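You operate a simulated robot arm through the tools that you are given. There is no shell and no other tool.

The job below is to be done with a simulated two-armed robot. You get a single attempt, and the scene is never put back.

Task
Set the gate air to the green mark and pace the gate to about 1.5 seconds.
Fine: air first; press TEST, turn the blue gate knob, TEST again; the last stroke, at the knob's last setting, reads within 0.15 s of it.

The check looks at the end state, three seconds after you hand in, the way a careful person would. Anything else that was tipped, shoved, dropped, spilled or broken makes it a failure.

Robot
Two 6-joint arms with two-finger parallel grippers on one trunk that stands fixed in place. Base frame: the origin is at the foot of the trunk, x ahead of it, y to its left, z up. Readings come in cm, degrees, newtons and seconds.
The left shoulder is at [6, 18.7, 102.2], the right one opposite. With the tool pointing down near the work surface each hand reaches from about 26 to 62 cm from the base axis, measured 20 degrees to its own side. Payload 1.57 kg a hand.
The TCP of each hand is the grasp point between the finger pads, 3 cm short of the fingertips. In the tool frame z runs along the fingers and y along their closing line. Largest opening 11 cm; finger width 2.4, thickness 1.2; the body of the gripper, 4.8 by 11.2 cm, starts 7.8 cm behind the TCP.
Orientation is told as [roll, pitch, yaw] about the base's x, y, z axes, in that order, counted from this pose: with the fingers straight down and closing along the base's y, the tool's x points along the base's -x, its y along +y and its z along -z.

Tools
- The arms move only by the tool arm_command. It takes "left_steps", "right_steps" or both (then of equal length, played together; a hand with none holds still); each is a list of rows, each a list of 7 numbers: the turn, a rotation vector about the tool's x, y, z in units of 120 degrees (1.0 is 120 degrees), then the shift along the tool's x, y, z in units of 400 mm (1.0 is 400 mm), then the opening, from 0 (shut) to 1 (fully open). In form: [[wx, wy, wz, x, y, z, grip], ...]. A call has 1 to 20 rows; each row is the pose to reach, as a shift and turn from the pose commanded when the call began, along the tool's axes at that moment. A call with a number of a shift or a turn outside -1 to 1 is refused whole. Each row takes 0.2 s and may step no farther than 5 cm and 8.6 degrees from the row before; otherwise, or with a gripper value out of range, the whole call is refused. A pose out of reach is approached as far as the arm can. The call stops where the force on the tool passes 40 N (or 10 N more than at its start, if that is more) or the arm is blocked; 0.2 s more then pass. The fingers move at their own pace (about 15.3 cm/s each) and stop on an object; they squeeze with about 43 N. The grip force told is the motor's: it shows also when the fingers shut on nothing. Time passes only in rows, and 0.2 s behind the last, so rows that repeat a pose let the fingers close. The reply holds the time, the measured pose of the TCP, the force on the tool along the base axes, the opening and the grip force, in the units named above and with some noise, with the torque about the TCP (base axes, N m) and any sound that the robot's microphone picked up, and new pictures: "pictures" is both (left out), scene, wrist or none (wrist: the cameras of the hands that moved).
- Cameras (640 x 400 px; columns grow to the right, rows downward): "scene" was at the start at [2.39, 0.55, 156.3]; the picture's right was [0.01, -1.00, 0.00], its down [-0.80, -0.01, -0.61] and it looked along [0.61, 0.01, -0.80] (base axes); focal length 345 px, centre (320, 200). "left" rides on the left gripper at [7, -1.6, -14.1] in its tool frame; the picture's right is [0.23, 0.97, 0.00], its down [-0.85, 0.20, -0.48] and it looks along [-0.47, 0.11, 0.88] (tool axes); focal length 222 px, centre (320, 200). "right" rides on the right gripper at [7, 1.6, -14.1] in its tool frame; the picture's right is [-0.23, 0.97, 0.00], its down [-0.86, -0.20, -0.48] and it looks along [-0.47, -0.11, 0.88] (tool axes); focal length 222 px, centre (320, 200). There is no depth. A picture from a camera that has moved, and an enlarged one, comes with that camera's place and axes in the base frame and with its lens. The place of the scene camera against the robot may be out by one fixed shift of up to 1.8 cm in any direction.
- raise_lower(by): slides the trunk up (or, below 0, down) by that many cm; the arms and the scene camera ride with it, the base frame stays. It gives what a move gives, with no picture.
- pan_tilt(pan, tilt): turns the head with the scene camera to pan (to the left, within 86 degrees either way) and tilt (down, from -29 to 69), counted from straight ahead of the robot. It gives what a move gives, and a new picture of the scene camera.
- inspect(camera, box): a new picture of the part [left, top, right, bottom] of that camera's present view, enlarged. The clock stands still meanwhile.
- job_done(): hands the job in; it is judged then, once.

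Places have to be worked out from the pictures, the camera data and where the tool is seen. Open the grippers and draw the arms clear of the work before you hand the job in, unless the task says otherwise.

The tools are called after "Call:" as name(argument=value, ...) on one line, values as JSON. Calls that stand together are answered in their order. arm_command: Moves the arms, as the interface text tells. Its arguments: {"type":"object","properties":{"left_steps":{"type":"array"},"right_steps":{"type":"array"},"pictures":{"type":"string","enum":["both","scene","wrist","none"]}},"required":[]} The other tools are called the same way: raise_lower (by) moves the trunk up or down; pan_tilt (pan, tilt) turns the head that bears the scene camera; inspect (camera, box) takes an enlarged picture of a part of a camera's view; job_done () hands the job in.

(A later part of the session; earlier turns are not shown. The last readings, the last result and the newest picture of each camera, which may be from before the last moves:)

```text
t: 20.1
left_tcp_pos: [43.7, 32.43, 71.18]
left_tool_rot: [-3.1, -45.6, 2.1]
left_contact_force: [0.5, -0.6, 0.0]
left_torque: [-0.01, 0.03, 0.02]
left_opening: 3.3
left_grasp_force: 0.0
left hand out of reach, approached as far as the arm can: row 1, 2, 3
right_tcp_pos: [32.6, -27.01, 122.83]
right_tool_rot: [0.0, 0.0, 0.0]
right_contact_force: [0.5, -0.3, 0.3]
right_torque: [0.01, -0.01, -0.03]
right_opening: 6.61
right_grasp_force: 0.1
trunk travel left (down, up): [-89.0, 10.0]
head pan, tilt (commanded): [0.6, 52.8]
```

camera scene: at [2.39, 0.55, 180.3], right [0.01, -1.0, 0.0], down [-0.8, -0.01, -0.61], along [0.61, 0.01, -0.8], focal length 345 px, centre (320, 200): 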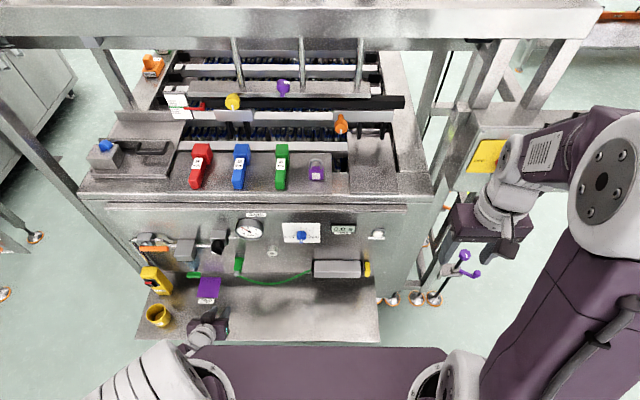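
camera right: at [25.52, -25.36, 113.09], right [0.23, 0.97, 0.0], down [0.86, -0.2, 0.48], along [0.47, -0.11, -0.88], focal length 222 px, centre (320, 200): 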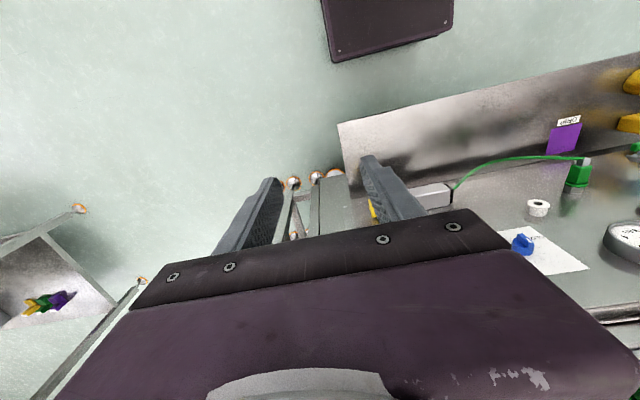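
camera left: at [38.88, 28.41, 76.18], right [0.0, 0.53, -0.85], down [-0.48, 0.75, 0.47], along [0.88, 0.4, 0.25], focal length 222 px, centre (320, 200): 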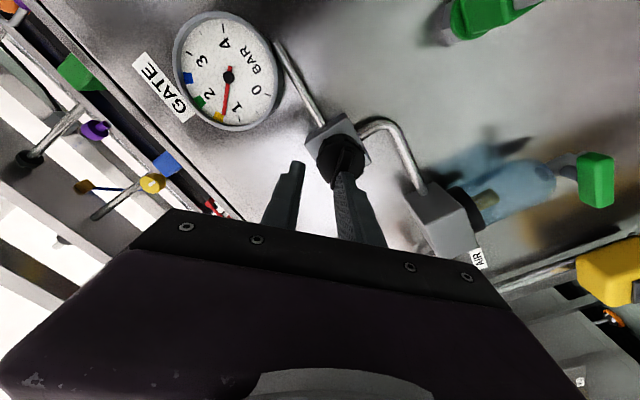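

The hand slid along an arc, as if the elbow is locked straight with the arm hanging at full stretch. I'll pull the hand back toward the robot and then up, which should bend the elbow.

Call:
arm_command(left_steps=[[0, 0, 0, 0.0525, 0, -0.0525, 0.3], [0, 0, 0, 0.105, 0, -0.105, 0.3], [0, 0, 0, 0.0525, 0, -0.1575, 0.3], [0, 0, 0, 0, 0, -0.21, 0.3], [0, 0, 0, -0.0525, 0, -0.2625, 0.3]], pictures="none")

```text
t: 21.3
left_tcp_pos: [38.51, 33.48, 69.9]
left_tool_rot: [-3.1, -45.6, 2.2]
left_contact_force: [0.2, 0.7, 0.3]
left_torque: [-0.02, 0.0, 0.01]
left_opening: 3.3
left_grasp_force: 0.0
left hand out of reach, approached as far as the arm can: row 1, 2, 3, 4, 5
right_tcp_pos: [32.65, -26.83, 122.91]
right_tool_rot: [0.0, -0.1, 0.1]
right_contact_force: [-0.6, -0.1, 0.7]
right_torque: [-0.01, 0.0, 0.0]
right_opening: 6.58
right_grasp_force: 0.0
trunk travel left (down, up): [-89.0, 10.0]
head pan, tilt (commanded): [0.6, 52.8]
```

It still slides on the same arc. I'll rotate the hand back to tool-down while holding position, since the arm was free in that posture, to free the elbow.

Call:
arm_command(left_steps=[[0, 0.0633, 0, 0, 0, 0, 0.3], [0, 0.1267, 0, 0, 0, 0, 0.3], [0, 0.19, 0, 0, 0, 0, 0.3], [0, 0.2533, 0, 0, 0, 0, 0.3], [0, 0.3167, 0, 0, 0, 0, 0.3], [0, 0.38, 0, 0, 0, 0, 0.3]], pictures="scene")

```text
t: 22.7
left_tcp_pos: [38.02, 33.1, 70.37]
left_tool_rot: [-2.0, -3.8, 0.1]
left_contact_force: [-0.2, 0.4, -0.5]
left_torque: [-0.01, -0.03, 0.0]
left_opening: 3.3
left_grasp_force: 0.0
left hand out of reach, approached as far as the arm can: row 1, 2, 3, 4, 6
right_tcp_pos: [32.63, -26.89, 122.89]
right_tool_rot: [0.0, 0.0, 0.1]
right_contact_force: [0.4, -0.4, -0.3]
right_torque: [-0.01, 0.02, -0.01]
right_opening: 6.57
right_grasp_force: 0.1
trunk travel left (down, up): [-89.0, 10.0]
head pan, tilt (commanded): [0.6, 52.8]
camera scene: at [2.38, 0.6, 180.3], right [0.01, -1.0, 0.0], down [-0.8, -0.01, -0.61], along [0.61, 0.01, -0.8], focal length 345 px, centre (320, 200)
```

scene: 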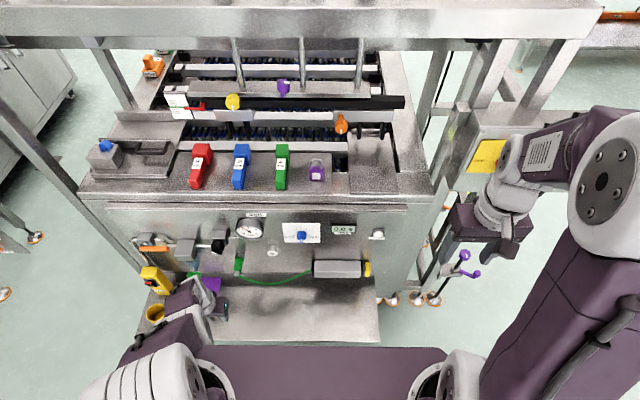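

Tool-down is reachable again. I'll lift the hand straight up to get back to the bent-elbow posture.

Call:
arm_command(left_steps=[[0, 0.01, 0, 0, 0, -0.08, 0.3], [0, 0.02, 0, 0, 0, -0.17, 0.3], [0, 0.03, 0, 0, 0, -0.26, 0.3], [0, 0.03, 0, 0, 0.02, -0.35, 0.3], [0, 0.03, 0, 0, 0.05, -0.44, 0.3], [0, 0.03, 0, 0, 0.08, -0.53, 0.3], [0, 0.03, 0, 0, 0.1, -0.62, 0.3]], pictures="scene")

```text
t: 24.3
left_tcp_pos: [36.23, 37.83, 94.79]
left_tool_rot: [-2.0, -0.3, 0.0]
left_contact_force: [0.1, 0.3, -0.2]
left_torque: [-0.03, 0.01, 0.0]
left_opening: 3.3
left_grasp_force: 0.1
left hand out of reach, approached as far as the arm can: row 1
right_tcp_pos: [32.54, -26.87, 122.99]
right_tool_rot: [0.1, 0.0, 0.0]
right_contact_force: [-0.1, -0.2, -0.3]
right_torque: [-0.02, 0.0, 0.06]
right_opening: 6.61
right_grasp_force: 0.0
trunk travel left (down, up): [-89.0, 10.0]
head pan, tilt (commanded): [0.6, 52.8]
camera scene: at [2.23, 0.49, 180.3], right [0.01, -1.0, 0.0], down [-0.8, -0.01, -0.61], along [0.61, 0.01, -0.8], focal length 345 px, centre (320, 200)
```

scene: 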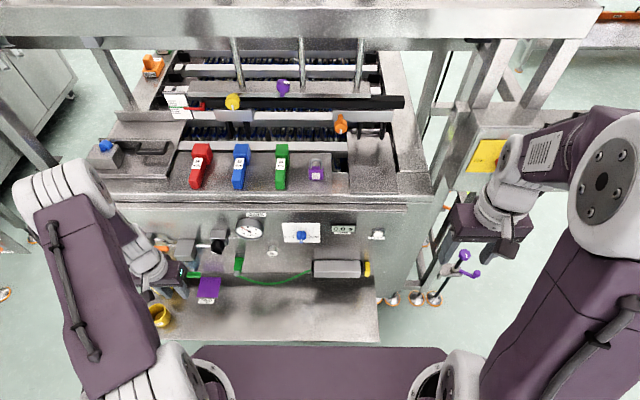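

The arm is free again with the elbow up. The earlier failure came from folding the wrist too close to the shoulder. Now I'll lift the hand a bit, then lower the trunk to about its starting height, and level the hand along a path that keeps the wrist well out.

Call:
arm_command(left_steps=[[-0.008, 0, 0, 0, 0, -0.1, 0.3], [-0.016, 0, 0, 0, 0, -0.2, 0.3], [-0.016, 0, 0, 0, 0, -0.3, 0.3], [-0.016, 0, 0, 0, 0, -0.38, 0.3]], pictures="none")

Call:
raise_lower(by=-22)

```text
t: 25.3
left_tcp_pos: [36.44, 38.47, 110.13]
left_tool_rot: [-0.2, -0.1, -0.1]
left_contact_force: [0.3, -0.5, -1.0]
left_torque: [0.01, -0.03, 0.0]
left_opening: 3.3
left_grasp_force: 0.0
right_tcp_pos: [32.68, -26.83, 122.98]
right_tool_rot: [0.1, 0.0, 0.0]
right_contact_force: [0.2, 0.0, -0.8]
right_torque: [0.02, 0.02, -0.01]
right_opening: 6.6
right_grasp_force: 0.0
trunk travel left (down, up): [-89.0, 10.0]
head pan, tilt (commanded): [0.6, 52.8]
```

```text
t: 27.7
left_tcp_pos: [36.38, 38.35, 88.12]
left_tool_rot: [-0.2, -0.2, -0.1]
left_contact_force: [-0.2, -0.3, -0.1]
left_torque: [0.01, -0.02, -0.02]
left_opening: 3.3
left_grasp_force: 0.1
right_tcp_pos: [32.62, -26.88, 100.97]
right_tool_rot: [0.0, 0.0, 0.0]
right_contact_force: [-0.9, -0.6, -0.4]
right_torque: [0.03, -0.01, 0.02]
right_opening: 6.59
right_grasp_force: 0.2
trunk travel left (down, up): [-67.0, 32.0]
head pan, tilt (commanded): [0.6, 52.8]
```

Now the first half of levelling the left hand: forward to x = 50 at 45° tilt.

Call:
arm_command(left_steps=[[0, -0.0556, 0, -0.065, -0.003, 0.001, 0.3], [0, -0.1111, 0, -0.13, -0.006, 0.002, 0.3], [0, -0.1667, 0, -0.19, -0.009, 0.003, 0.3], [0, -0.2361, 0, -0.24, -0.013, 0.02, 0.3], [0, -0.3056, 0, -0.29, -0.017, 0.037, 0.3], [0, -0.375, 0, -0.34, -0.021, 0.053, 0.3]], pictures="none")

```text
t: 29.1
left_tcp_pos: [50.2, 37.48, 86.12]
left_tool_rot: [-0.1, -45.3, 0.2]
left_contact_force: [-0.1, -1.2, -0.3]
left_torque: [0.01, -0.02, -0.04]
left_opening: 3.28
left_grasp_force: 0.1
right_tcp_pos: [32.58, -26.92, 100.86]
right_tool_rot: [-0.1, -0.1, -0.1]
right_contact_force: [0.2, -0.1, -0.1]
right_torque: [-0.01, 0.0, 0.01]
right_opening: 6.59
right_grasp_force: 0.0
trunk travel left (down, up): [-67.0, 32.0]
head pan, tilt (commanded): [0.6, 52.8]
```

That pose was reached exactly. Now the second half: level the hand in front of the regulator at [51, 35, 78.5].

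Call:
arm_command(left_steps=[[0, -0.0693, 0, 0.0218, -0.0083, 0.0253, 0.3], [0, -0.1387, 0, 0.0436, -0.0167, 0.0507, 0.3], [0, -0.208, 0, 0.0654, -0.025, 0.076, 0.3], [0, -0.263, 0, 0.0836, -0.0375, 0.1, 0.3], [0, -0.318, 0, 0.1018, -0.05, 0.1245, 0.3], [0, -0.3735, 0, 0.12, -0.0625, 0.1485, 0.3]], pictures="both")

```text
t: 30.5
left_tcp_pos: [55.27, 39.18, 75.09]
left_tool_rot: [-124.0, -89.2, 123.8]
left_contact_force: [-0.4, 0.4, -0.2]
left_torque: [0.0, -0.03, 0.0]
left_opening: 3.3
left_grasp_force: 0.0
left hand out of reach, approached as far as the arm can: row 1, 2, 3, 4, 5, 6
right_tcp_pos: [32.58, -26.99, 100.98]
right_tool_rot: [0.0, 0.1, 0.0]
right_contact_force: [-0.7, 0.6, -0.7]
right_torque: [0.0, -0.02, 0.01]
right_opening: 6.57
right_grasp_force: 0.0
trunk travel left (down, up): [-67.0, 32.0]
head pan, tilt (commanded): [0.6, 52.8]
camera scene: at [2.37, 0.55, 158.31], right [0.01, -1.0, 0.0], down [-0.8, -0.01, -0.61], along [0.61, 0.01, -0.8], focal length 345 px, centre (320, 200)
camera left: at [41.09, 37.48, 68.08], right [0.01, 0.97, -0.24], down [-0.48, 0.21, 0.85], along [0.87, 0.11, 0.47], focal length 222 px, centre (320, 200)
```

scene: 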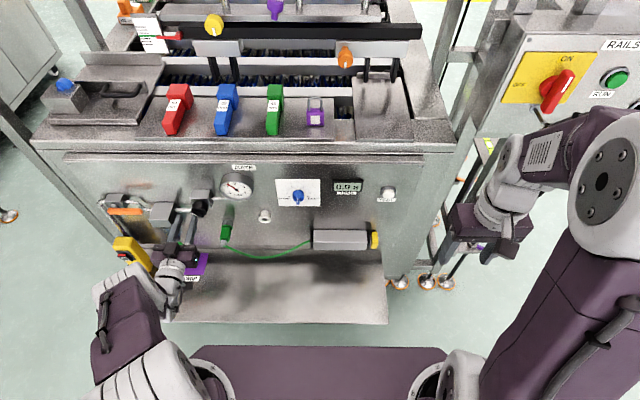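
left: 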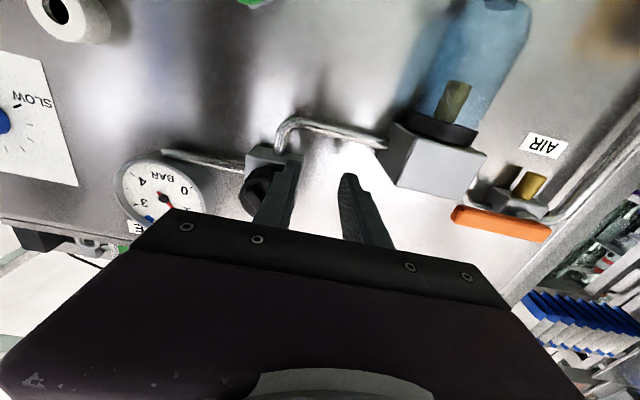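

Still limited: the hand ended at [55.3, 39.2, 75.1] level, not at the target. A wrist joint limit is likely, so I'll probe whether rolling the hand (+40° about its pointing axis) lets it reach the wanted point.

Call:
arm_command(left_steps=[[0, 0, 0.0667, -0.017, -0.021, -0.0215, 0.3], [0, 0, 0.1333, -0.034, -0.042, -0.043, 0.3], [0, 0, 0.2, -0.051, -0.063, -0.0645, 0.3], [0, 0, 0.2667, -0.068, -0.084, -0.086, 0.3], [0, 0, 0.3333, -0.085, -0.105, -0.1075, 0.3]], pictures="none")

```text
t: 31.7
left_tcp_pos: [53.82, 42.15, 72.03]
left_tool_rot: [90.2, -69.0, -90.6]
left_contact_force: [0.4, -0.3, 0.4]
left_torque: [-0.02, 0.02, -0.03]
left_opening: 3.28
left_grasp_force: 0.0
left hand out of reach, approached as far as the arm can: row 1, 2, 3, 4, 5
right_tcp_pos: [32.57, -27.07, 100.97]
right_tool_rot: [0.1, 0.0, 0.1]
right_contact_force: [0.3, 0.5, -0.3]
right_torque: [-0.02, 0.02, 0.01]
right_opening: 6.61
right_grasp_force: 0.0
trunk travel left (down, up): [-67.0, 32.0]
head pan, tilt (commanded): [0.6, 52.8]
```

Positive roll made it worse, so that wrist axis is near one end of its range. I'll roll the other way, to about −60°, while moving to the pre-grasp point.

Call:
arm_command(left_steps=[[0, 0, -0.0675, -0.0216, -0.0109, -0.007, 0.3], [0, 0, -0.135, -0.0432, -0.0218, -0.014, 0.3], [0, 0, -0.2025, -0.0648, -0.0327, -0.021, 0.3], [0, 0, -0.27, -0.0864, -0.0436, -0.028, 0.3], [0, 0, -0.3375, -0.108, -0.0545, -0.035, 0.3], [0, 0, -0.405, -0.1296, -0.0654, -0.042, 0.3], [0, 0, -0.4725, -0.1512, -0.0763, -0.049, 0.3], [0, 0, -0.54, -0.1728, -0.0872, -0.056, 0.3], [0, 0, -0.6075, -0.1944, -0.0981, -0.063, 0.3], [0, 0, -0.675, -0.216, -0.109, -0.07, 0.3]], pictures="none")

```text
t: 33.9
left_tcp_pos: [46.96, 32.22, 65.07]
left_tool_rot: [-90.5, -29.9, 89.7]
left_contact_force: [0.5, -0.6, 0.9]
left_torque: [-0.01, 0.01, -0.02]
left_opening: 3.31
left_grasp_force: 0.0
left hand out of reach, approached as far as the arm can: row 1, 2, 3, 4, 5, 6, 7, 8, 9, 10
right_tcp_pos: [32.57, -26.93, 100.99]
right_tool_rot: [-0.1, 0.0, 0.1]
right_contact_force: [0.3, -0.2, -0.2]
right_torque: [-0.01, 0.0, 0.0]
right_opening: 6.59
right_grasp_force: 0.1
trunk travel left (down, up): [-67.0, 32.0]
head pan, tilt (commanded): [0.6, 52.8]
```

The arm hangs awkwardly again. I think the wrist twisted because I levelled the hand while it was off to the side of its shoulder. I'll recover (raise the trunk, unroll, tip to tool-down), then level the hand straight ahead of the shoulder at y ≈ 18.7 and only afterwards move sideways.

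Call:
raise_lower(by=24)

Call:
arm_command(left_steps=[[0, 0, 0.0625, 0, 0, 0, 0.3], [0, 0, 0.125, 0, 0, 0, 0.3], [0, 0, 0.1875, 0, 0, 0, 0.3], [0, 0, 0.25, 0, 0, 0, 0.3], [0, 0, 0.3125, 0, 0, 0, 0.3], [0, 0, 0.375, 0, 0, 0, 0.3], [0, 0, 0.4375, 0, 0, 0, 0.3], [0, 0, 0.5, 0, 0, 0, 0.3]], pictures="none")

```text
t: 36.4
left_tcp_pos: [46.84, 32.18, 89.01]
left_tool_rot: [-90.5, -29.8, 89.7]
left_contact_force: [0.4, 0.1, 0.5]
left_torque: [-0.01, 0.0, 0.03]
left_opening: 3.33
left_grasp_force: 0.0
right_tcp_pos: [32.58, -26.9, 124.89]
right_tool_rot: [0.0, 0.0, 0.0]
right_contact_force: [-0.6, -0.2, 0.0]
right_torque: [-0.02, -0.05, -0.01]
right_opening: 6.6
right_grasp_force: 0.1
trunk travel left (down, up): [-91.0, 8.0]
head pan, tilt (commanded): [0.6, 52.8]
```

```text
t: 38.2
left_tcp_pos: [47.01, 32.33, 89.08]
left_tool_rot: [172.4, -89.4, -173.0]
left_contact_force: [0.4, -0.3, -0.2]
left_torque: [-0.01, 0.0, 0.01]
left_opening: 3.3
left_grasp_force: 0.0
right_tcp_pos: [32.49, -26.9, 124.98]
right_tool_rot: [0.0, 0.0, 0.1]
right_contact_force: [-0.2, 0.1, 0.7]
right_torque: [0.04, -0.04, 0.0]
right_opening: 6.59
right_grasp_force: 0.1
trunk travel left (down, up): [-91.0, 8.0]
head pan, tilt (commanded): [0.6, 52.8]
```

Unrolling worked cleanly. Now I'll tip the hand from level to tool-down with the TCP staying around [42, 33, 85].

Call:
arm_command(left_steps=[[0, 0.0682, 0, 0.009, 0, -0.0114, 0.3], [0, 0.1364, 0, 0.018, 0, -0.0227, 0.3], [0, 0.2045, 0, 0.027, 0, -0.0341, 0.3], [0, 0.2727, 0, 0.036, 0, -0.0455, 0.3], [0, 0.3409, 0, 0.045, 0, -0.0568, 0.3], [0, 0.4091, 0, 0.055, 0, -0.0682, 0.3], [0, 0.4773, 0, 0.064, 0, -0.0795, 0.3], [0, 0.5455, 0, 0.073, 0, -0.0909, 0.3], [0, 0.6136, 0, 0.082, 0, -0.1023, 0.3], [0, 0.6818, 0, 0.091, 0, -0.1136, 0.3], [0, 0.745, 0, 0.1, 0, -0.125, 0.3]], pictures="scene")

```text
t: 40.6
left_tcp_pos: [42.3, 32.12, 86.12]
left_tool_rot: [-0.6, -10.3, -0.5]
left_contact_force: [1.2, -0.1, -0.3]
left_torque: [-0.01, 0.0, 0.03]
left_opening: 3.31
left_grasp_force: 0.1
left hand out of reach, approached as far as the arm can: row 1, 2, 3, 4, 5, 6, 7, 8, 9, 11
right_tcp_pos: [32.44, -26.72, 124.98]
right_tool_rot: [0.0, 0.0, 0.0]
right_contact_force: [0.6, 0.7, -0.7]
right_torque: [0.01, 0.02, -0.01]
right_opening: 6.6
right_grasp_force: 0.0
trunk travel left (down, up): [-91.0, 8.0]
head pan, tilt (commanded): [0.6, 52.8]
camera scene: at [2.27, 0.61, 182.31], right [0.01, -1.0, 0.0], down [-0.8, -0.01, -0.61], along [0.61, 0.01, -0.8], focal length 345 px, centre (320, 200)
```

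scene: 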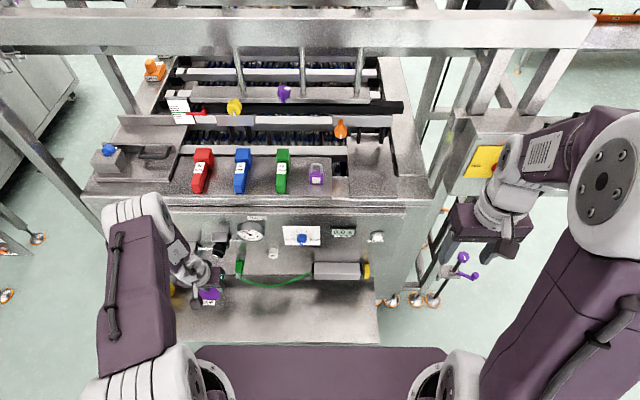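

The arm is recovered with the elbow up again. By geometry, pointing forward works best with the shoulder well below the knobs, since the wrist then bends much less. I'll raise the left hand high relative to the shoulder and in front of it, then lower the trunk a lot.

Call:
arm_command(left_steps=[[0, 0.011, 0, -0.018, -0.02, -0.1, 0.3], [0, 0.022, 0, -0.037, -0.05, -0.205, 0.3], [0, 0.033, 0, -0.056, -0.08, -0.31, 0.3], [0, 0.044, 0, -0.075, -0.11, -0.415, 0.3], [0, 0.055, 0, -0.094, -0.15, -0.52, 0.3], [0, 0.066, 0, -0.113, -0.19, -0.625, 0.3], [0, 0.077, 0, -0.133, -0.22, -0.73, 0.3], [0, 0.086, 0, -0.152, -0.25, -0.836, 0.3]], pictures="none")

Call:
arm_command(left_steps=[[0, 0, 0, 0, -0.01, -0.1, 0.3], [0, 0, 0, 0, -0.02, -0.2, 0.3], [0, 0, 0, 0, -0.02, -0.3, 0.3], [0, 0, 0, 0, -0.02, -0.4, 0.3]], pictures="scene")

```text
t: 42.4
left_tcp_pos: [41.9, 22.42, 120.21]
left_tool_rot: [-0.5, -0.2, -0.6]
left_contact_force: [-0.1, 0.2, 0.2]
left_torque: [0.02, 0.0, 0.03]
left_opening: 3.33
left_grasp_force: 0.1
right_tcp_pos: [32.46, -27.08, 124.98]
right_tool_rot: [0.0, -0.1, 0.0]
right_contact_force: [0.3, -0.8, 0.0]
right_torque: [-0.02, -0.01, 0.03]
right_opening: 6.63
right_grasp_force: 0.2
trunk travel left (down, up): [-91.0, 8.0]
head pan, tilt (commanded): [0.6, 52.8]
```

```text
t: 43.4
left_tcp_pos: [42.38, 22.04, 135.88]
left_tool_rot: [-0.6, 0.0, -0.7]
left_contact_force: [0.2, -0.5, 0.7]
left_torque: [0.0, 0.03, 0.0]
left_opening: 3.3
left_grasp_force: 0.0
right_tcp_pos: [32.63, -26.86, 124.92]
right_tool_rot: [0.0, 0.0, 0.0]
right_contact_force: [0.6, 0.4, -0.5]
right_torque: [-0.03, 0.02, 0.05]
right_opening: 6.59
right_grasp_force: 0.0
trunk travel left (down, up): [-91.0, 8.0]
head pan, tilt (commanded): [0.6, 52.8]
camera scene: at [2.36, 0.59, 182.3], right [0.01, -1.0, 0.0], down [-0.8, -0.01, -0.61], along [0.61, 0.01, -0.8], focal length 345 px, centre (320, 200)
```

scene: 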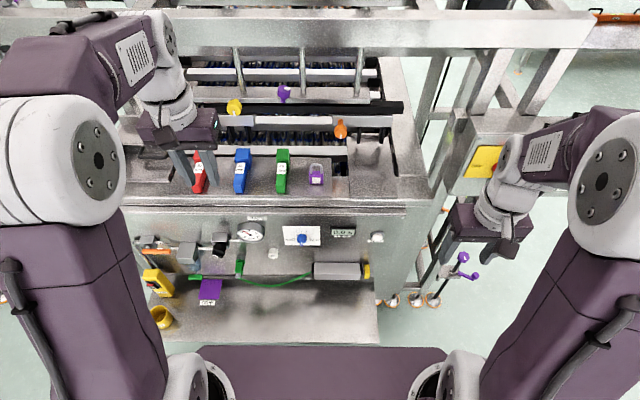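

Both arms look natural now. I'll raise the right hand too so it stays clear, then lower the trunk 40 cm and check the view.

Call:
arm_command(right_steps=[[0, 0, 0, 0, 0, -0.1, 0.3], [0, 0, 0, 0, 0, -0.2, 0.2], [0, 0, 0, 0, 0, -0.3, 0.1]], pictures="none")

Call:
raise_lower(by=-40)

Call:
pan_tilt(pan=0.6, tilt=45)

```text
t: 44.2
left_tcp_pos: [42.38, 21.9, 135.66]
left_tool_rot: [-0.5, 0.0, -0.6]
left_contact_force: [-0.2, 0.2, 0.4]
left_torque: [0.01, 0.0, 0.0]
left_opening: 3.29
left_grasp_force: 0.1
right_tcp_pos: [32.46, -27.03, 137.06]
right_tool_rot: [0.0, 0.0, 0.0]
right_contact_force: [0.6, -0.3, -1.2]
right_torque: [0.02, 0.02, -0.02]
right_opening: 1.08
right_grasp_force: 0.0
trunk travel left (down, up): [-91.0, 8.0]
head pan, tilt (commanded): [0.6, 52.8]
```

```text
t: 48.0
left_tcp_pos: [42.49, 22.09, 95.78]
left_tool_rot: [-0.5, 0.0, -0.6]
left_contact_force: [-0.8, -0.5, 0.8]
left_torque: [0.02, -0.01, -0.01]
left_opening: 3.32
left_grasp_force: 0.1
right_tcp_pos: [32.49, -26.91, 97.07]
right_tool_rot: [0.0, -0.1, 0.0]
right_contact_force: [0.8, -0.1, 0.1]
right_torque: [0.01, -0.02, -0.01]
right_opening: 1.11
right_grasp_force: 0.0
trunk travel left (down, up): [-51.0, 48.0]
head pan, tilt (commanded): [0.6, 52.8]
```

```text
t: 48.7
left_tcp_pos: [42.25, 21.99, 95.75]
left_tool_rot: [-0.6, -0.1, -0.5]
left_contact_force: [0.8, -0.4, 0.4]
left_torque: [0.01, 0.0, 0.02]
left_opening: 3.27
left_grasp_force: 0.1
right_tcp_pos: [32.54, -27.04, 97.12]
right_tool_rot: [-0.1, 0.0, -0.1]
right_contact_force: [0.2, 0.3, -0.8]
right_torque: [-0.01, 0.01, 0.0]
right_opening: 1.12
right_grasp_force: 0.0
trunk travel left (down, up): [-51.0, 48.0]
head pan, tilt (commanded): [0.6, 45.0]
camera scene: at [3.08, 0.55, 143.35], right [0.01, -1.0, 0.0], down [-0.71, -0.01, -0.71], along [0.71, 0.01, -0.71], focal length 345 px, centre (320, 200)
```

scene: 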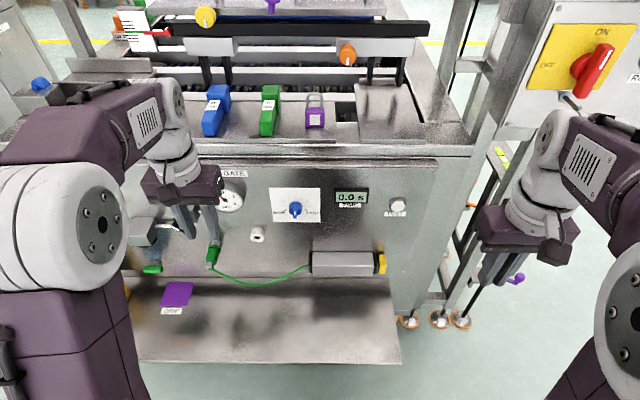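

That's clear. I'll lower the trunk another 30 cm, with the hands ending at z ≈ 66 above the tray, and tilt the head to face the panel.

Call:
raise_lower(by=-30)

Call:
pan_tilt(pan=0.6, tilt=28)

```text
t: 51.7
left_tcp_pos: [42.36, 21.9, 65.78]
left_tool_rot: [-0.5, 0.0, -0.6]
left_contact_force: [-0.5, 0.6, 0.0]
left_torque: [-0.02, 0.0, 0.03]
left_opening: 3.29
left_grasp_force: 0.0
right_tcp_pos: [32.59, -27.06, 66.93]
right_tool_rot: [0.1, 0.0, 0.1]
right_contact_force: [-0.3, 0.3, -0.1]
right_torque: [-0.03, -0.02, -0.01]
right_opening: 1.09
right_grasp_force: 0.1
trunk travel left (down, up): [-21.0, 78.0]
head pan, tilt (commanded): [0.6, 45.0]
```

```text
t: 52.5
left_tcp_pos: [42.38, 21.89, 65.73]
left_tool_rot: [-0.6, 0.0, -0.6]
left_contact_force: [0.3, -1.4, -0.4]
left_torque: [0.0, 0.0, 0.0]
left_opening: 3.3
left_grasp_force: 0.1
right_tcp_pos: [32.64, -26.95, 67.07]
right_tool_rot: [0.0, -0.1, 0.1]
right_contact_force: [-0.6, -0.4, -1.0]
right_torque: [0.02, 0.0, -0.05]
right_opening: 1.1
right_grasp_force: 0.1
trunk travel left (down, up): [-21.0, 78.0]
head pan, tilt (commanded): [0.6, 28.0]
camera scene: at [4.06, 0.57, 115.93], right [0.01, -1.0, 0.0], down [-0.47, -0.01, -0.88], along [0.88, 0.01, -0.47], focal length 345 px, centre (320, 200)
```

scene: 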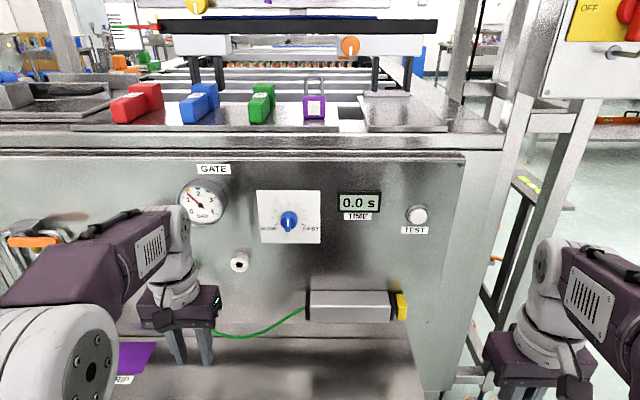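

Excellent frontal view now of the gauge, knob, timer and TEST. I'll level the left hand straight ahead of its shoulder (y ≈ 19), first to 45°.

Call:
arm_command(left_steps=[[0, -0.0625, 0, -0.03, -0.016, -0.044, 0.3], [0, -0.125, 0, -0.06, -0.032, -0.088, 0.3], [0, -0.1875, 0, -0.09, -0.0475, -0.1325, 0.3], [0, -0.25, 0, -0.123, -0.056, -0.174, 0.3], [0, -0.3125, 0, -0.156, -0.064, -0.216, 0.3], [0, -0.375, 0, -0.19, -0.0725, -0.2575, 0.3]], pictures="none")

```text
t: 53.9
left_tcp_pos: [50.03, 19.2, 76.09]
left_tool_rot: [-0.8, -45.1, 0.0]
left_contact_force: [0.2, 0.1, -0.8]
left_torque: [0.0, -0.02, -0.02]
left_opening: 3.29
left_grasp_force: 0.0
right_tcp_pos: [32.5, -27.02, 67.0]
right_tool_rot: [0.0, 0.0, 0.0]
right_contact_force: [0.0, 0.1, -0.3]
right_torque: [0.0, 0.0, -0.05]
right_opening: 1.12
right_grasp_force: 0.1
trunk travel left (down, up): [-21.0, 78.0]
head pan, tilt (commanded): [0.6, 28.0]
```

That was reached exactly. Now the second half to level.

Call:
arm_command(left_steps=[[0, -0.0625, 0, -0.0236, 0, -0.012, 0.3], [0, -0.125, 0, -0.0471, 0, -0.024, 0.3], [0, -0.1875, 0, -0.0707, 0, -0.035, 0.3], [0, -0.25, 0, -0.0825, 0, -0.035, 0.3], [0, -0.3125, 0, -0.0943, 0, -0.035, 0.3], [0, -0.374, 0, -0.106, 0, -0.035, 0.3]], pictures="none")

```text
t: 55.3
left_tcp_pos: [51.86, 19.1, 79.93]
left_tool_rot: [-84.6, -89.4, 84.1]
left_contact_force: [0.7, -0.3, 0.5]
left_torque: [0.0, -0.01, 0.01]
left_opening: 3.29
left_grasp_force: 0.0
left hand out of reach, approached as far as the arm can: row 3
right_tcp_pos: [32.53, -26.92, 67.04]
right_tool_rot: [0.0, 0.0, 0.1]
right_contact_force: [0.2, 0.3, -0.1]
right_torque: [-0.01, 0.0, 0.04]
right_opening: 1.1
right_grasp_force: 0.0
trunk travel left (down, up): [-21.0, 78.0]
head pan, tilt (commanded): [0.6, 28.0]
```

Level pose reached cleanly at [51.9, 19.1, 79.9]. Now I'll move sideways to the regulator axis (y = 34.9, z = 78.05), rolling −45° and staying short at x ≈ 51.5.

Call:
arm_command(left_steps=[[0, 0, -0.062, 0.0075, 0.066, -0.0015, 0.3], [0, 0, -0.124, 0.015, 0.132, -0.003, 0.28], [0, 0, -0.186, 0.0225, 0.198, -0.0045, 0.26], [0, 0, -0.247, 0.03, 0.264, -0.006, 0.24], [0, 0, -0.309, 0.038, 0.33, -0.0075, 0.236], [0, 0, -0.371, 0.047, 0.395, -0.009, 0.236]], pictures="both")

```text
t: 56.7
left_tcp_pos: [52.76, 34.32, 79.77]
left_tool_rot: [-89.0, -44.7, 88.9]
left_contact_force: [0.7, 0.2, -0.1]
left_torque: [-0.02, -0.01, -0.03]
left_opening: 2.64
left_grasp_force: 0.0
left hand out of reach, approached as far as the arm can: row 5, 6
right_tcp_pos: [32.44, -26.96, 67.06]
right_tool_rot: [0.0, 0.0, 0.0]
right_contact_force: [1.3, 0.5, -0.3]
right_torque: [-0.01, 0.0, 0.01]
right_opening: 1.13
right_grasp_force: 0.1
trunk travel left (down, up): [-21.0, 78.0]
head pan, tilt (commanded): [0.6, 28.0]
camera scene: at [4.07, 0.59, 115.94], right [0.01, -1.0, 0.0], down [-0.47, -0.01, -0.88], along [0.88, 0.01, -0.47], focal length 345 px, centre (320, 200)
camera left: at [38.46, 28.28, 76.27], right [-0.01, 0.52, -0.85], down [-0.47, 0.75, 0.47], along [0.88, 0.4, 0.24], focal length 222 px, centre (320, 200)
```

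scene: 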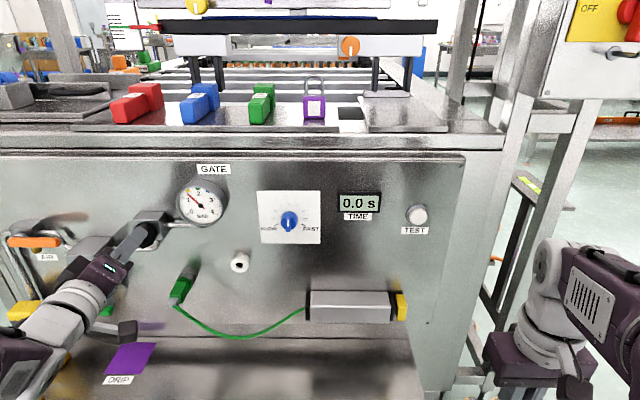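
left: 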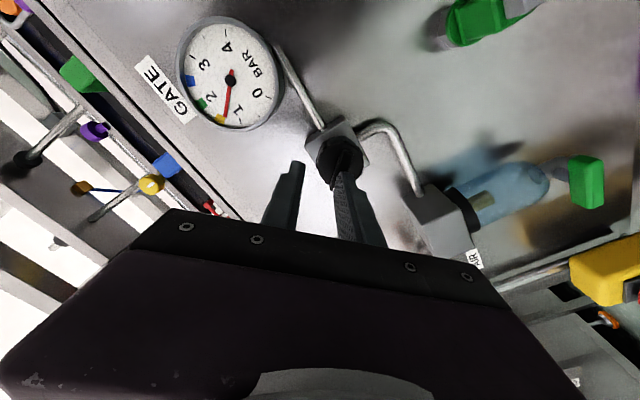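

Nearly there: [52.8, 34.3, 79.8] against y = 34.9, z = 78.05, again slightly inside the near limit. I'll lower the trunk 5 cm, which gives the wrist more room, then correct the height.

Call:
raise_lower(by=-5)

Call:
arm_command(left_steps=[[0, 0, 0, -0.02, -0.016, -0.01, 0.236], [0, 0, 0, -0.042, -0.032, -0.02, 0.236], [0, 0, 0, -0.0685, -0.0478, -0.02, 0.236], [0, 0, 0, -0.0685, -0.0478, -0.02, 0.236]], pictures="both")

```text
t: 57.6
left_tcp_pos: [52.77, 34.28, 74.84]
left_tool_rot: [-89.0, -44.9, 89.0]
left_contact_force: [0.1, -0.3, -1.0]
left_torque: [-0.01, 0.02, -0.03]
left_opening: 2.64
left_grasp_force: 0.1
right_tcp_pos: [32.56, -26.97, 62.1]
right_tool_rot: [-0.1, 0.0, 0.0]
right_contact_force: [-0.4, 0.0, -1.1]
right_torque: [0.01, -0.02, 0.01]
right_opening: 1.13
right_grasp_force: 0.1
trunk travel left (down, up): [-16.0, 83.0]
head pan, tilt (commanded): [0.6, 28.0]
```

```text
t: 58.6
left_tcp_pos: [51.98, 34.91, 78.04]
left_tool_rot: [-89.0, -44.9, 89.0]
left_contact_force: [0.3, -0.1, 0.9]
left_torque: [0.0, 0.02, 0.05]
left_opening: 2.66
left_grasp_force: 0.1
right_tcp_pos: [32.56, -26.93, 62.05]
right_tool_rot: [0.0, 0.0, 0.1]
right_contact_force: [0.1, 0.0, 0.1]
right_torque: [-0.02, -0.01, 0.0]
right_opening: 1.07
right_grasp_force: 0.0
trunk travel left (down, up): [-16.0, 83.0]
head pan, tilt (commanded): [0.6, 28.0]
camera scene: at [4.06, 0.57, 110.94], right [0.01, -1.0, 0.0], down [-0.47, -0.01, -0.88], along [0.88, 0.01, -0.47], focal length 345 px, centre (320, 200)
camera left: at [37.77, 28.91, 74.53], right [-0.01, 0.53, -0.85], down [-0.47, 0.75, 0.47], along [0.88, 0.4, 0.24], focal length 222 px, centre (320, 200)
```

scene: 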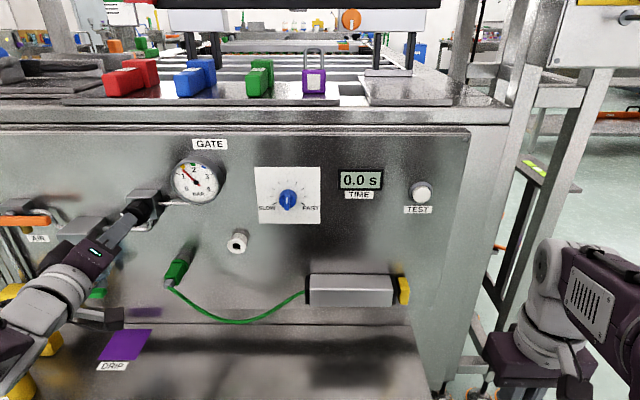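
left: 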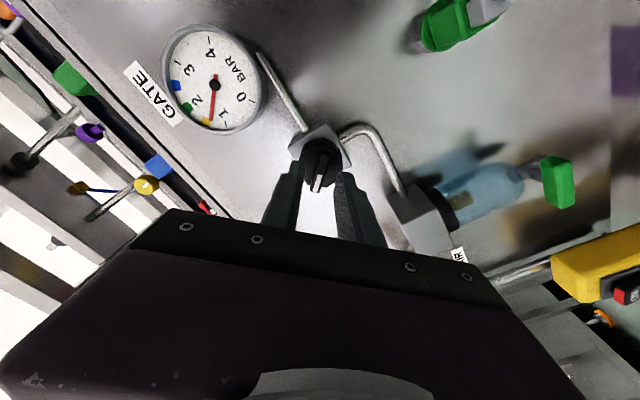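

Now exactly on the knob axis with no reach warning. I'll check the fin between the fingers and the forearm's clearance from the yellow box and cup.

Call:
inspect(camera="left", box=[260, 100, 390, 220])

Call:
inspect(camera="scene", box=[0, 200, 200, 400])

Call:
inspect(camera="scene", box=[160, 140, 340, 250])

```text
3.33 times, centred on (325, 160) of left
camera zoom: at [37.77, 28.91, 74.53], right [-0.01, 0.53, -0.85], down [-0.47, 0.75, 0.47], along [0.88, 0.4, 0.24], focal length 740 px, centre (303, 333)
```

zoom: 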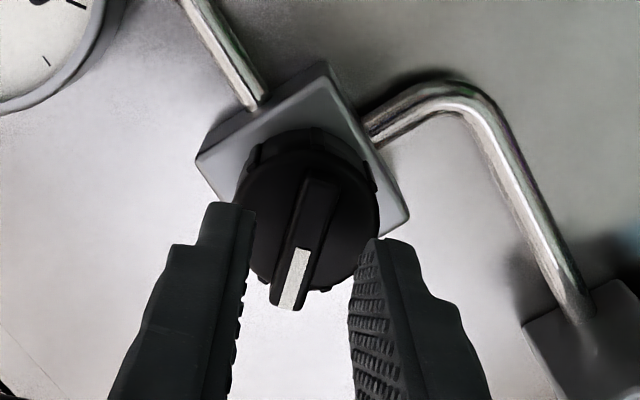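

```text
2.00 times, centred on (100, 300) of scene
camera zoom: at [4.06, 0.57, 110.94], right [0.01, -1.0, 0.0], down [-0.47, -0.01, -0.88], along [0.88, 0.01, -0.47], focal length 690 px, centre (760, 0)
```

zoom: 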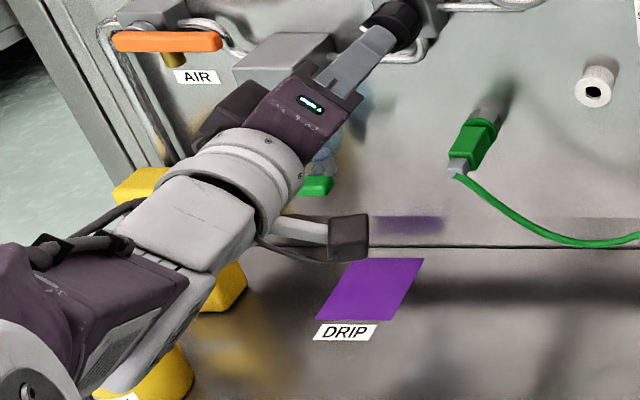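

```text
3.56 times, centred on (250, 195) of scene
camera zoom: at [4.06, 0.57, 110.94], right [0.01, -1.0, 0.0], down [-0.47, -0.01, -0.88], along [0.88, 0.01, -0.47], focal length 1227 px, centre (569, 218)
```

zoom: 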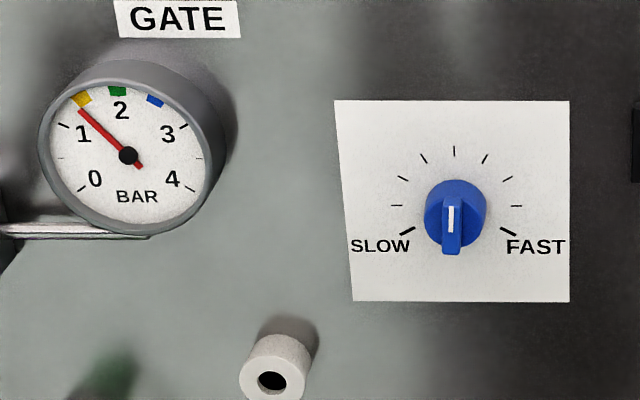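

The fin is centred and parallel between the fingers. I'll advance 2.2 cm so the fingertips straddle the fin, then check.

Call:
arm_command(left_steps=[[0, 0, 0, 0, 0, 0.015, 0.236], [0, 0, 0, 0, 0, 0.03, 0.236], [0, 0, 0, 0, 0, 0.045, 0.236], [0, 0, 0, 0, 0, 0.055, 0.236], [0, 0, 0, 0, 0, 0.055, 0.236]], pictures="wrist")

Call:
inspect(camera="left", box=[260, 100, 390, 220])

Call:
inspect(camera="scene", box=[90, 170, 190, 235])

```text
t: 59.8
left_tcp_pos: [54.26, 34.99, 78.04]
left_tool_rot: [-89.0, -44.9, 89.0]
left_contact_force: [0.6, 0.0, 0.8]
left_torque: [0.05, 0.05, 0.01]
left_opening: 2.63
left_grasp_force: 0.1
right_tcp_pos: [32.65, -27.07, 61.98]
right_tool_rot: [0.1, 0.0, 0.0]
right_contact_force: [0.0, 0.0, -0.4]
right_torque: [-0.01, 0.03, 0.0]
right_opening: 1.12
right_grasp_force: 0.0
trunk travel left (down, up): [-16.0, 83.0]
head pan, tilt (commanded): [0.6, 28.0]
camera left: at [39.96, 28.83, 74.53], right [-0.01, 0.53, -0.85], down [-0.47, 0.75, 0.47], along [0.88, 0.4, 0.24], focal length 222 px, centre (320, 200)
```

left: 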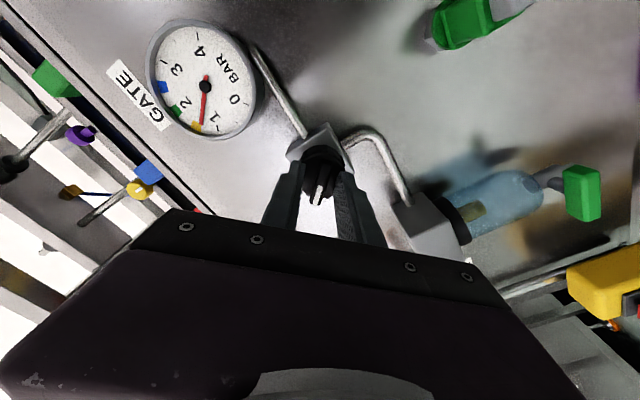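

```text
3.33 times, centred on (325, 160) of left
camera zoom: at [39.96, 28.83, 74.53], right [-0.01, 0.53, -0.85], down [-0.47, 0.75, 0.47], along [0.88, 0.4, 0.24], focal length 740 px, centre (303, 333)
```

zoom: 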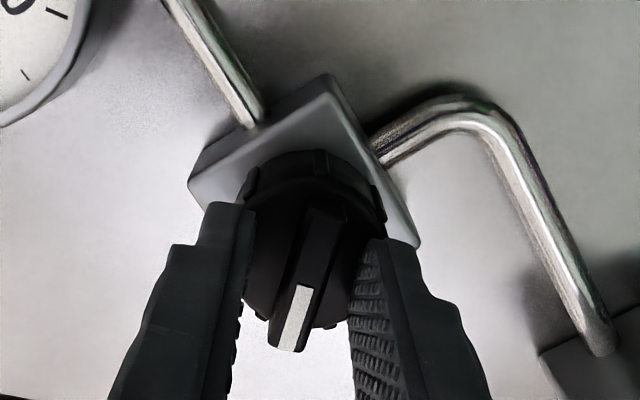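

```text
6.15 times, centred on (140, 202) of scene
camera zoom: at [4.07, 0.57, 110.94], right [0.01, -1.0, 0.0], down [-0.47, -0.01, -0.88], along [0.88, 0.01, -0.47], focal length 2124 px, centre (1428, 185)
```

zoom: 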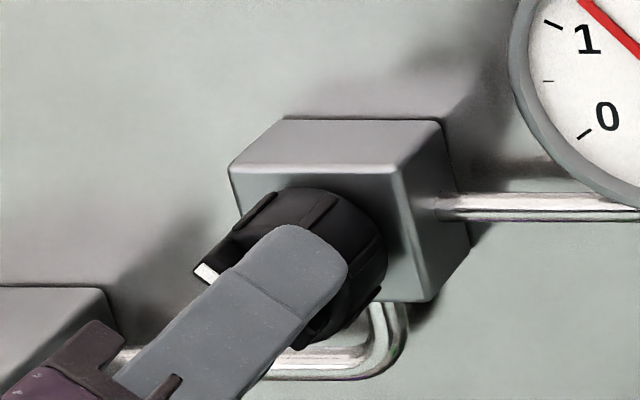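

The fingertips appear to be at the knob. I'll nudge forward in small steps and watch the force for contact with the knob face.

Call:
arm_command(left_steps=[[0, 0, 0, 0, 0, 0.005, 0.236], [0, 0, 0, 0, 0, 0.01, 0.236], [0, 0, 0, 0, 0, 0.01, 0.236]], pictures="none")

Call:
inspect(camera="left", box=[270, 130, 370, 210])

```text
t: 60.7
left_tcp_pos: [54.22, 34.79, 78.11]
left_tool_rot: [-89.0, -44.6, 88.9]
left_contact_force: [-39.2, -1.9, -4.0]
left_torque: [-0.01, -0.59, -0.13]
left_opening: 2.49
left_grasp_force: 0.0
right_tcp_pos: [32.4, -26.96, 62.17]
right_tool_rot: [0.0, -0.3, 0.1]
right_contact_force: [0.4, 0.1, -0.7]
right_torque: [-0.01, 0.04, -0.02]
right_opening: 1.09
right_grasp_force: 0.0
trunk travel left (down, up): [-16.0, 83.0]
head pan, tilt (commanded): [0.6, 28.0]
stopped in row 3 (left hand): the force on the tool passed its limit at 42 N (the readings are from after the stop); the commanded pose is now the measured one
```

```text
5.00 times, centred on (320, 170) of left
camera zoom: at [40.0, 28.79, 74.6], right [-0.01, 0.53, -0.85], down [-0.47, 0.75, 0.47], along [0.88, 0.4, 0.24], focal length 1111 px, centre (320, 350)
```

zoom: 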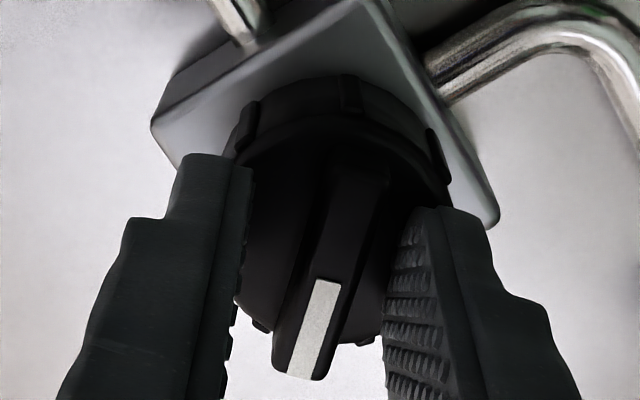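

The tips touched the knob face at TCP x = 54.2 (face at about x = 57.2). I'll back off 2 mm and close on the fin.

Call:
arm_command(left_steps=[[0, 0, 0, 0, 0, -0.005, 0.236], [0, 0, 0, 0, 0, -0.005, 0.15], [0, 0, 0, 0, 0, -0.005, 0.05], [0, 0, 0, 0, 0, -0.005, 0.0], [0, 0, 0, 0, 0, -0.005, 0.0]], pictures="none")

Call:
inspect(camera="left", box=[150, 10, 390, 210])

Call:
inspect(camera="scene", box=[100, 140, 240, 240])

```text
t: 61.9
left_tcp_pos: [54.28, 35.03, 77.94]
left_tool_rot: [-88.8, -44.9, 88.7]
left_contact_force: [-23.3, 3.8, -4.3]
left_torque: [-0.01, -0.47, 0.39]
left_opening: 1.0
left_grasp_force: 28.0
right_tcp_pos: [32.48, -26.95, 62.17]
right_tool_rot: [-0.1, -0.2, -0.1]
right_contact_force: [-0.3, -0.5, -0.1]
right_torque: [-0.04, -0.01, 0.0]
right_opening: 1.08
right_grasp_force: 0.1
trunk travel left (down, up): [-16.0, 83.0]
head pan, tilt (commanded): [0.6, 28.0]
```

```text
2.00 times, centred on (270, 110) of left
camera zoom: at [39.99, 28.9, 74.48], right [-0.01, 0.52, -0.85], down [-0.47, 0.75, 0.47], along [0.88, 0.4, 0.24], focal length 444 px, centre (420, 380)
```

zoom: 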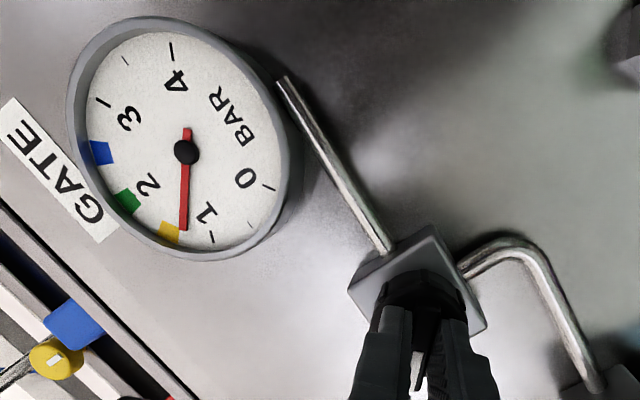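

```text
4.00 times, centred on (170, 190) of scene
camera zoom: at [3.79, 0.68, 110.94], right [0.01, -1.0, 0.0], down [-0.47, -0.01, -0.88], along [0.88, 0.01, -0.47], focal length 1381 px, centre (920, 240)
```

zoom: 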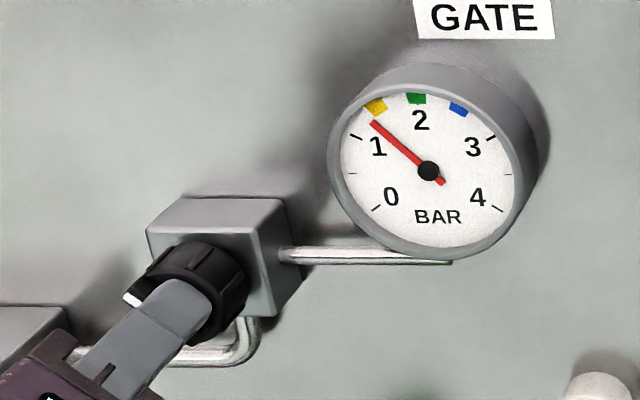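

The fin is gripped (1.0 cm wide, 28 N). I'll turn it 20° clockwise, easing back slightly on the pushing force, and watch the gauge.

Call:
arm_command(left_steps=[[0, 0, 0.0, 0, 0, -0.004, 0.0], [0, 0, 0.0556, 0, 0, -0.005, 0.0], [0, 0, 0.1111, 0, 0, -0.005, 0.0], [0, 0, 0.1667, 0, 0, -0.005, 0.0], [0, 0, 0.1667, 0, 0, -0.005, 0.0]], pictures="none")

Call:
inspect(camera="scene", box=[100, 140, 240, 240])

```text
t: 63.1
left_tcp_pos: [54.31, 35.03, 77.96]
left_tool_rot: [-88.3, -64.8, 88.1]
left_contact_force: [9.0, 21.1, 9.7]
left_torque: [-0.04, -0.22, 0.54]
left_opening: 0.99
left_grasp_force: 27.9
right_tcp_pos: [32.5, -26.91, 62.09]
right_tool_rot: [-0.1, 0.0, 0.0]
right_contact_force: [0.3, -0.5, 0.4]
right_torque: [-0.03, 0.03, 0.01]
right_opening: 1.12
right_grasp_force: 0.2
trunk travel left (down, up): [-16.0, 83.0]
head pan, tilt (commanded): [0.6, 28.0]
```

```text
4.00 times, centred on (170, 190) of scene
camera zoom: at [4.08, 0.8, 110.95], right [0.01, -1.0, 0.0], down [-0.47, -0.01, -0.88], along [0.88, 0.01, -0.47], focal length 1381 px, centre (920, 240)
```

zoom: 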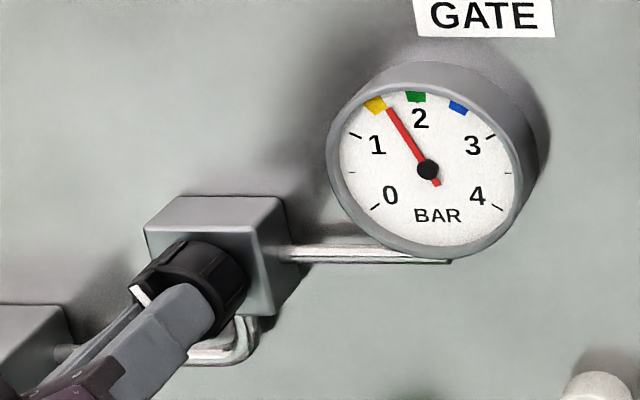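

The needle moved from about 1.3 to 1.6 bar, so the knob works as expected. I'll turn 20° further.

Call:
arm_command(left_steps=[[0, 0, 0.0556, -0.0005, 0.001, 0, 0.0], [0, 0, 0.1111, -0.001, 0.002, 0, 0.0], [0, 0, 0.1667, -0.001, 0.002, 0, 0.0], [0, 0, 0.1667, -0.001, 0.002, 0, 0.0]], pictures="none")

Call:
inspect(camera="scene", box=[160, 150, 230, 205])

Call:
inspect(camera="left", box=[100, 0, 400, 200])

```text
t: 64.1
left_tcp_pos: [54.33, 35.11, 78.02]
left_tool_rot: [-81.2, -84.8, 80.8]
left_contact_force: [14.6, 17.4, 14.4]
left_torque: [-0.04, 0.04, 0.58]
left_opening: 0.97
left_grasp_force: 28.2
right_tcp_pos: [32.61, -26.97, 62.07]
right_tool_rot: [-0.1, -0.1, 0.1]
right_contact_force: [-0.2, 0.3, 0.3]
right_torque: [0.02, 0.02, -0.02]
right_opening: 1.08
right_grasp_force: 0.1
trunk travel left (down, up): [-16.0, 83.0]
head pan, tilt (commanded): [0.6, 28.0]
```

```text
7.27 times, centred on (195, 178) of scene
camera zoom: at [4.1, 0.7, 110.94], right [0.01, -1.0, 0.0], down [-0.47, -0.01, -0.88], along [0.88, 0.01, -0.47], focal length 2510 px, centre (1229, 364)
```

zoom: 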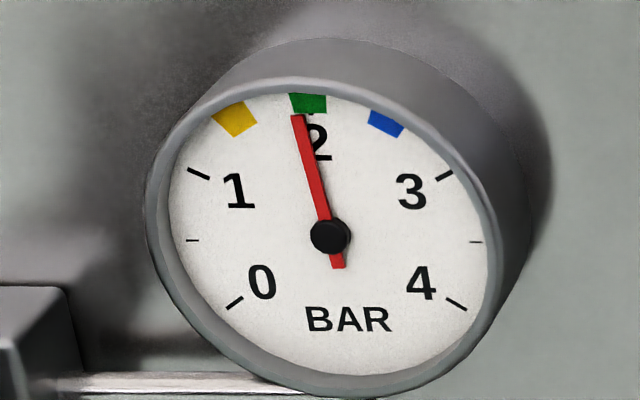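

```text
2.00 times, centred on (250, 100) of left
camera zoom: at [39.96, 32.81, 71.39], right [0.0, 0.95, -0.31], down [-0.46, 0.28, 0.84], along [0.89, 0.14, 0.44], focal length 444 px, centre (460, 400)
```

zoom: 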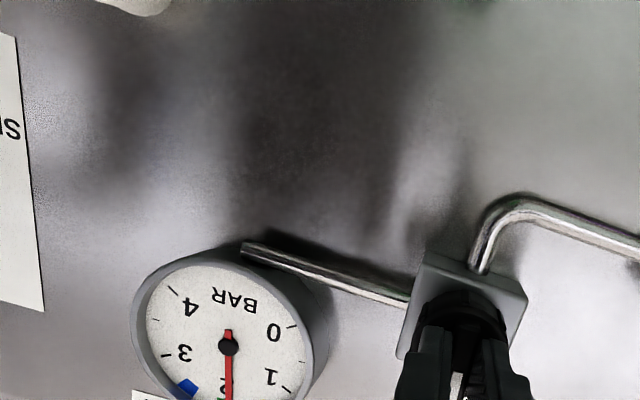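

The needle is at the left edge of the green mark, and the knob is about 5° short of upright. I'll turn 5.5° more.

Call:
arm_command(left_steps=[[0, 0, 0.024, 0, 0.001, 0, 0.0], [0, 0, 0.046, 0, 0.001, 0, 0.0], [0, 0, 0.046, 0, 0.001, 0, 0.0]], pictures="none")

Call:
inspect(camera="scene", box=[160, 150, 230, 205])

```text
t: 64.9
left_tcp_pos: [54.26, 35.06, 77.92]
left_tool_rot: [22.5, -89.1, -22.9]
left_contact_force: [13.8, 13.3, 14.3]
left_torque: [0.0, -0.59, 0.57]
left_opening: 0.99
left_grasp_force: 28.2
right_tcp_pos: [32.65, -26.95, 62.08]
right_tool_rot: [-0.1, 0.0, 0.0]
right_contact_force: [0.1, -0.6, -0.6]
right_torque: [0.01, 0.0, 0.01]
right_opening: 1.1
right_grasp_force: 0.1
trunk travel left (down, up): [-16.0, 83.0]
head pan, tilt (commanded): [0.6, 28.0]
```

```text
7.27 times, centred on (195, 178) of scene
camera zoom: at [4.09, 0.65, 110.94], right [0.01, -1.0, 0.0], down [-0.47, -0.01, -0.88], along [0.88, 0.01, -0.47], focal length 2510 px, centre (1229, 364)
```

zoom: 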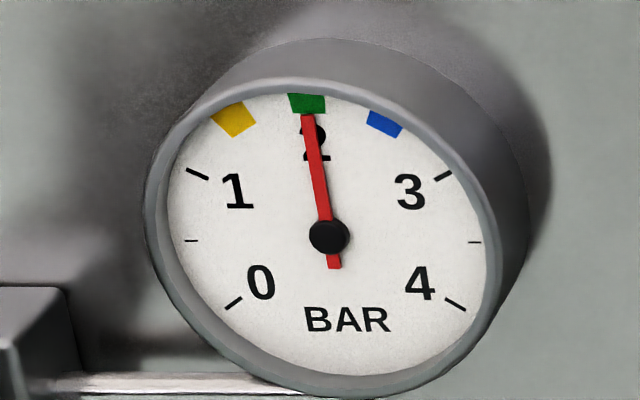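

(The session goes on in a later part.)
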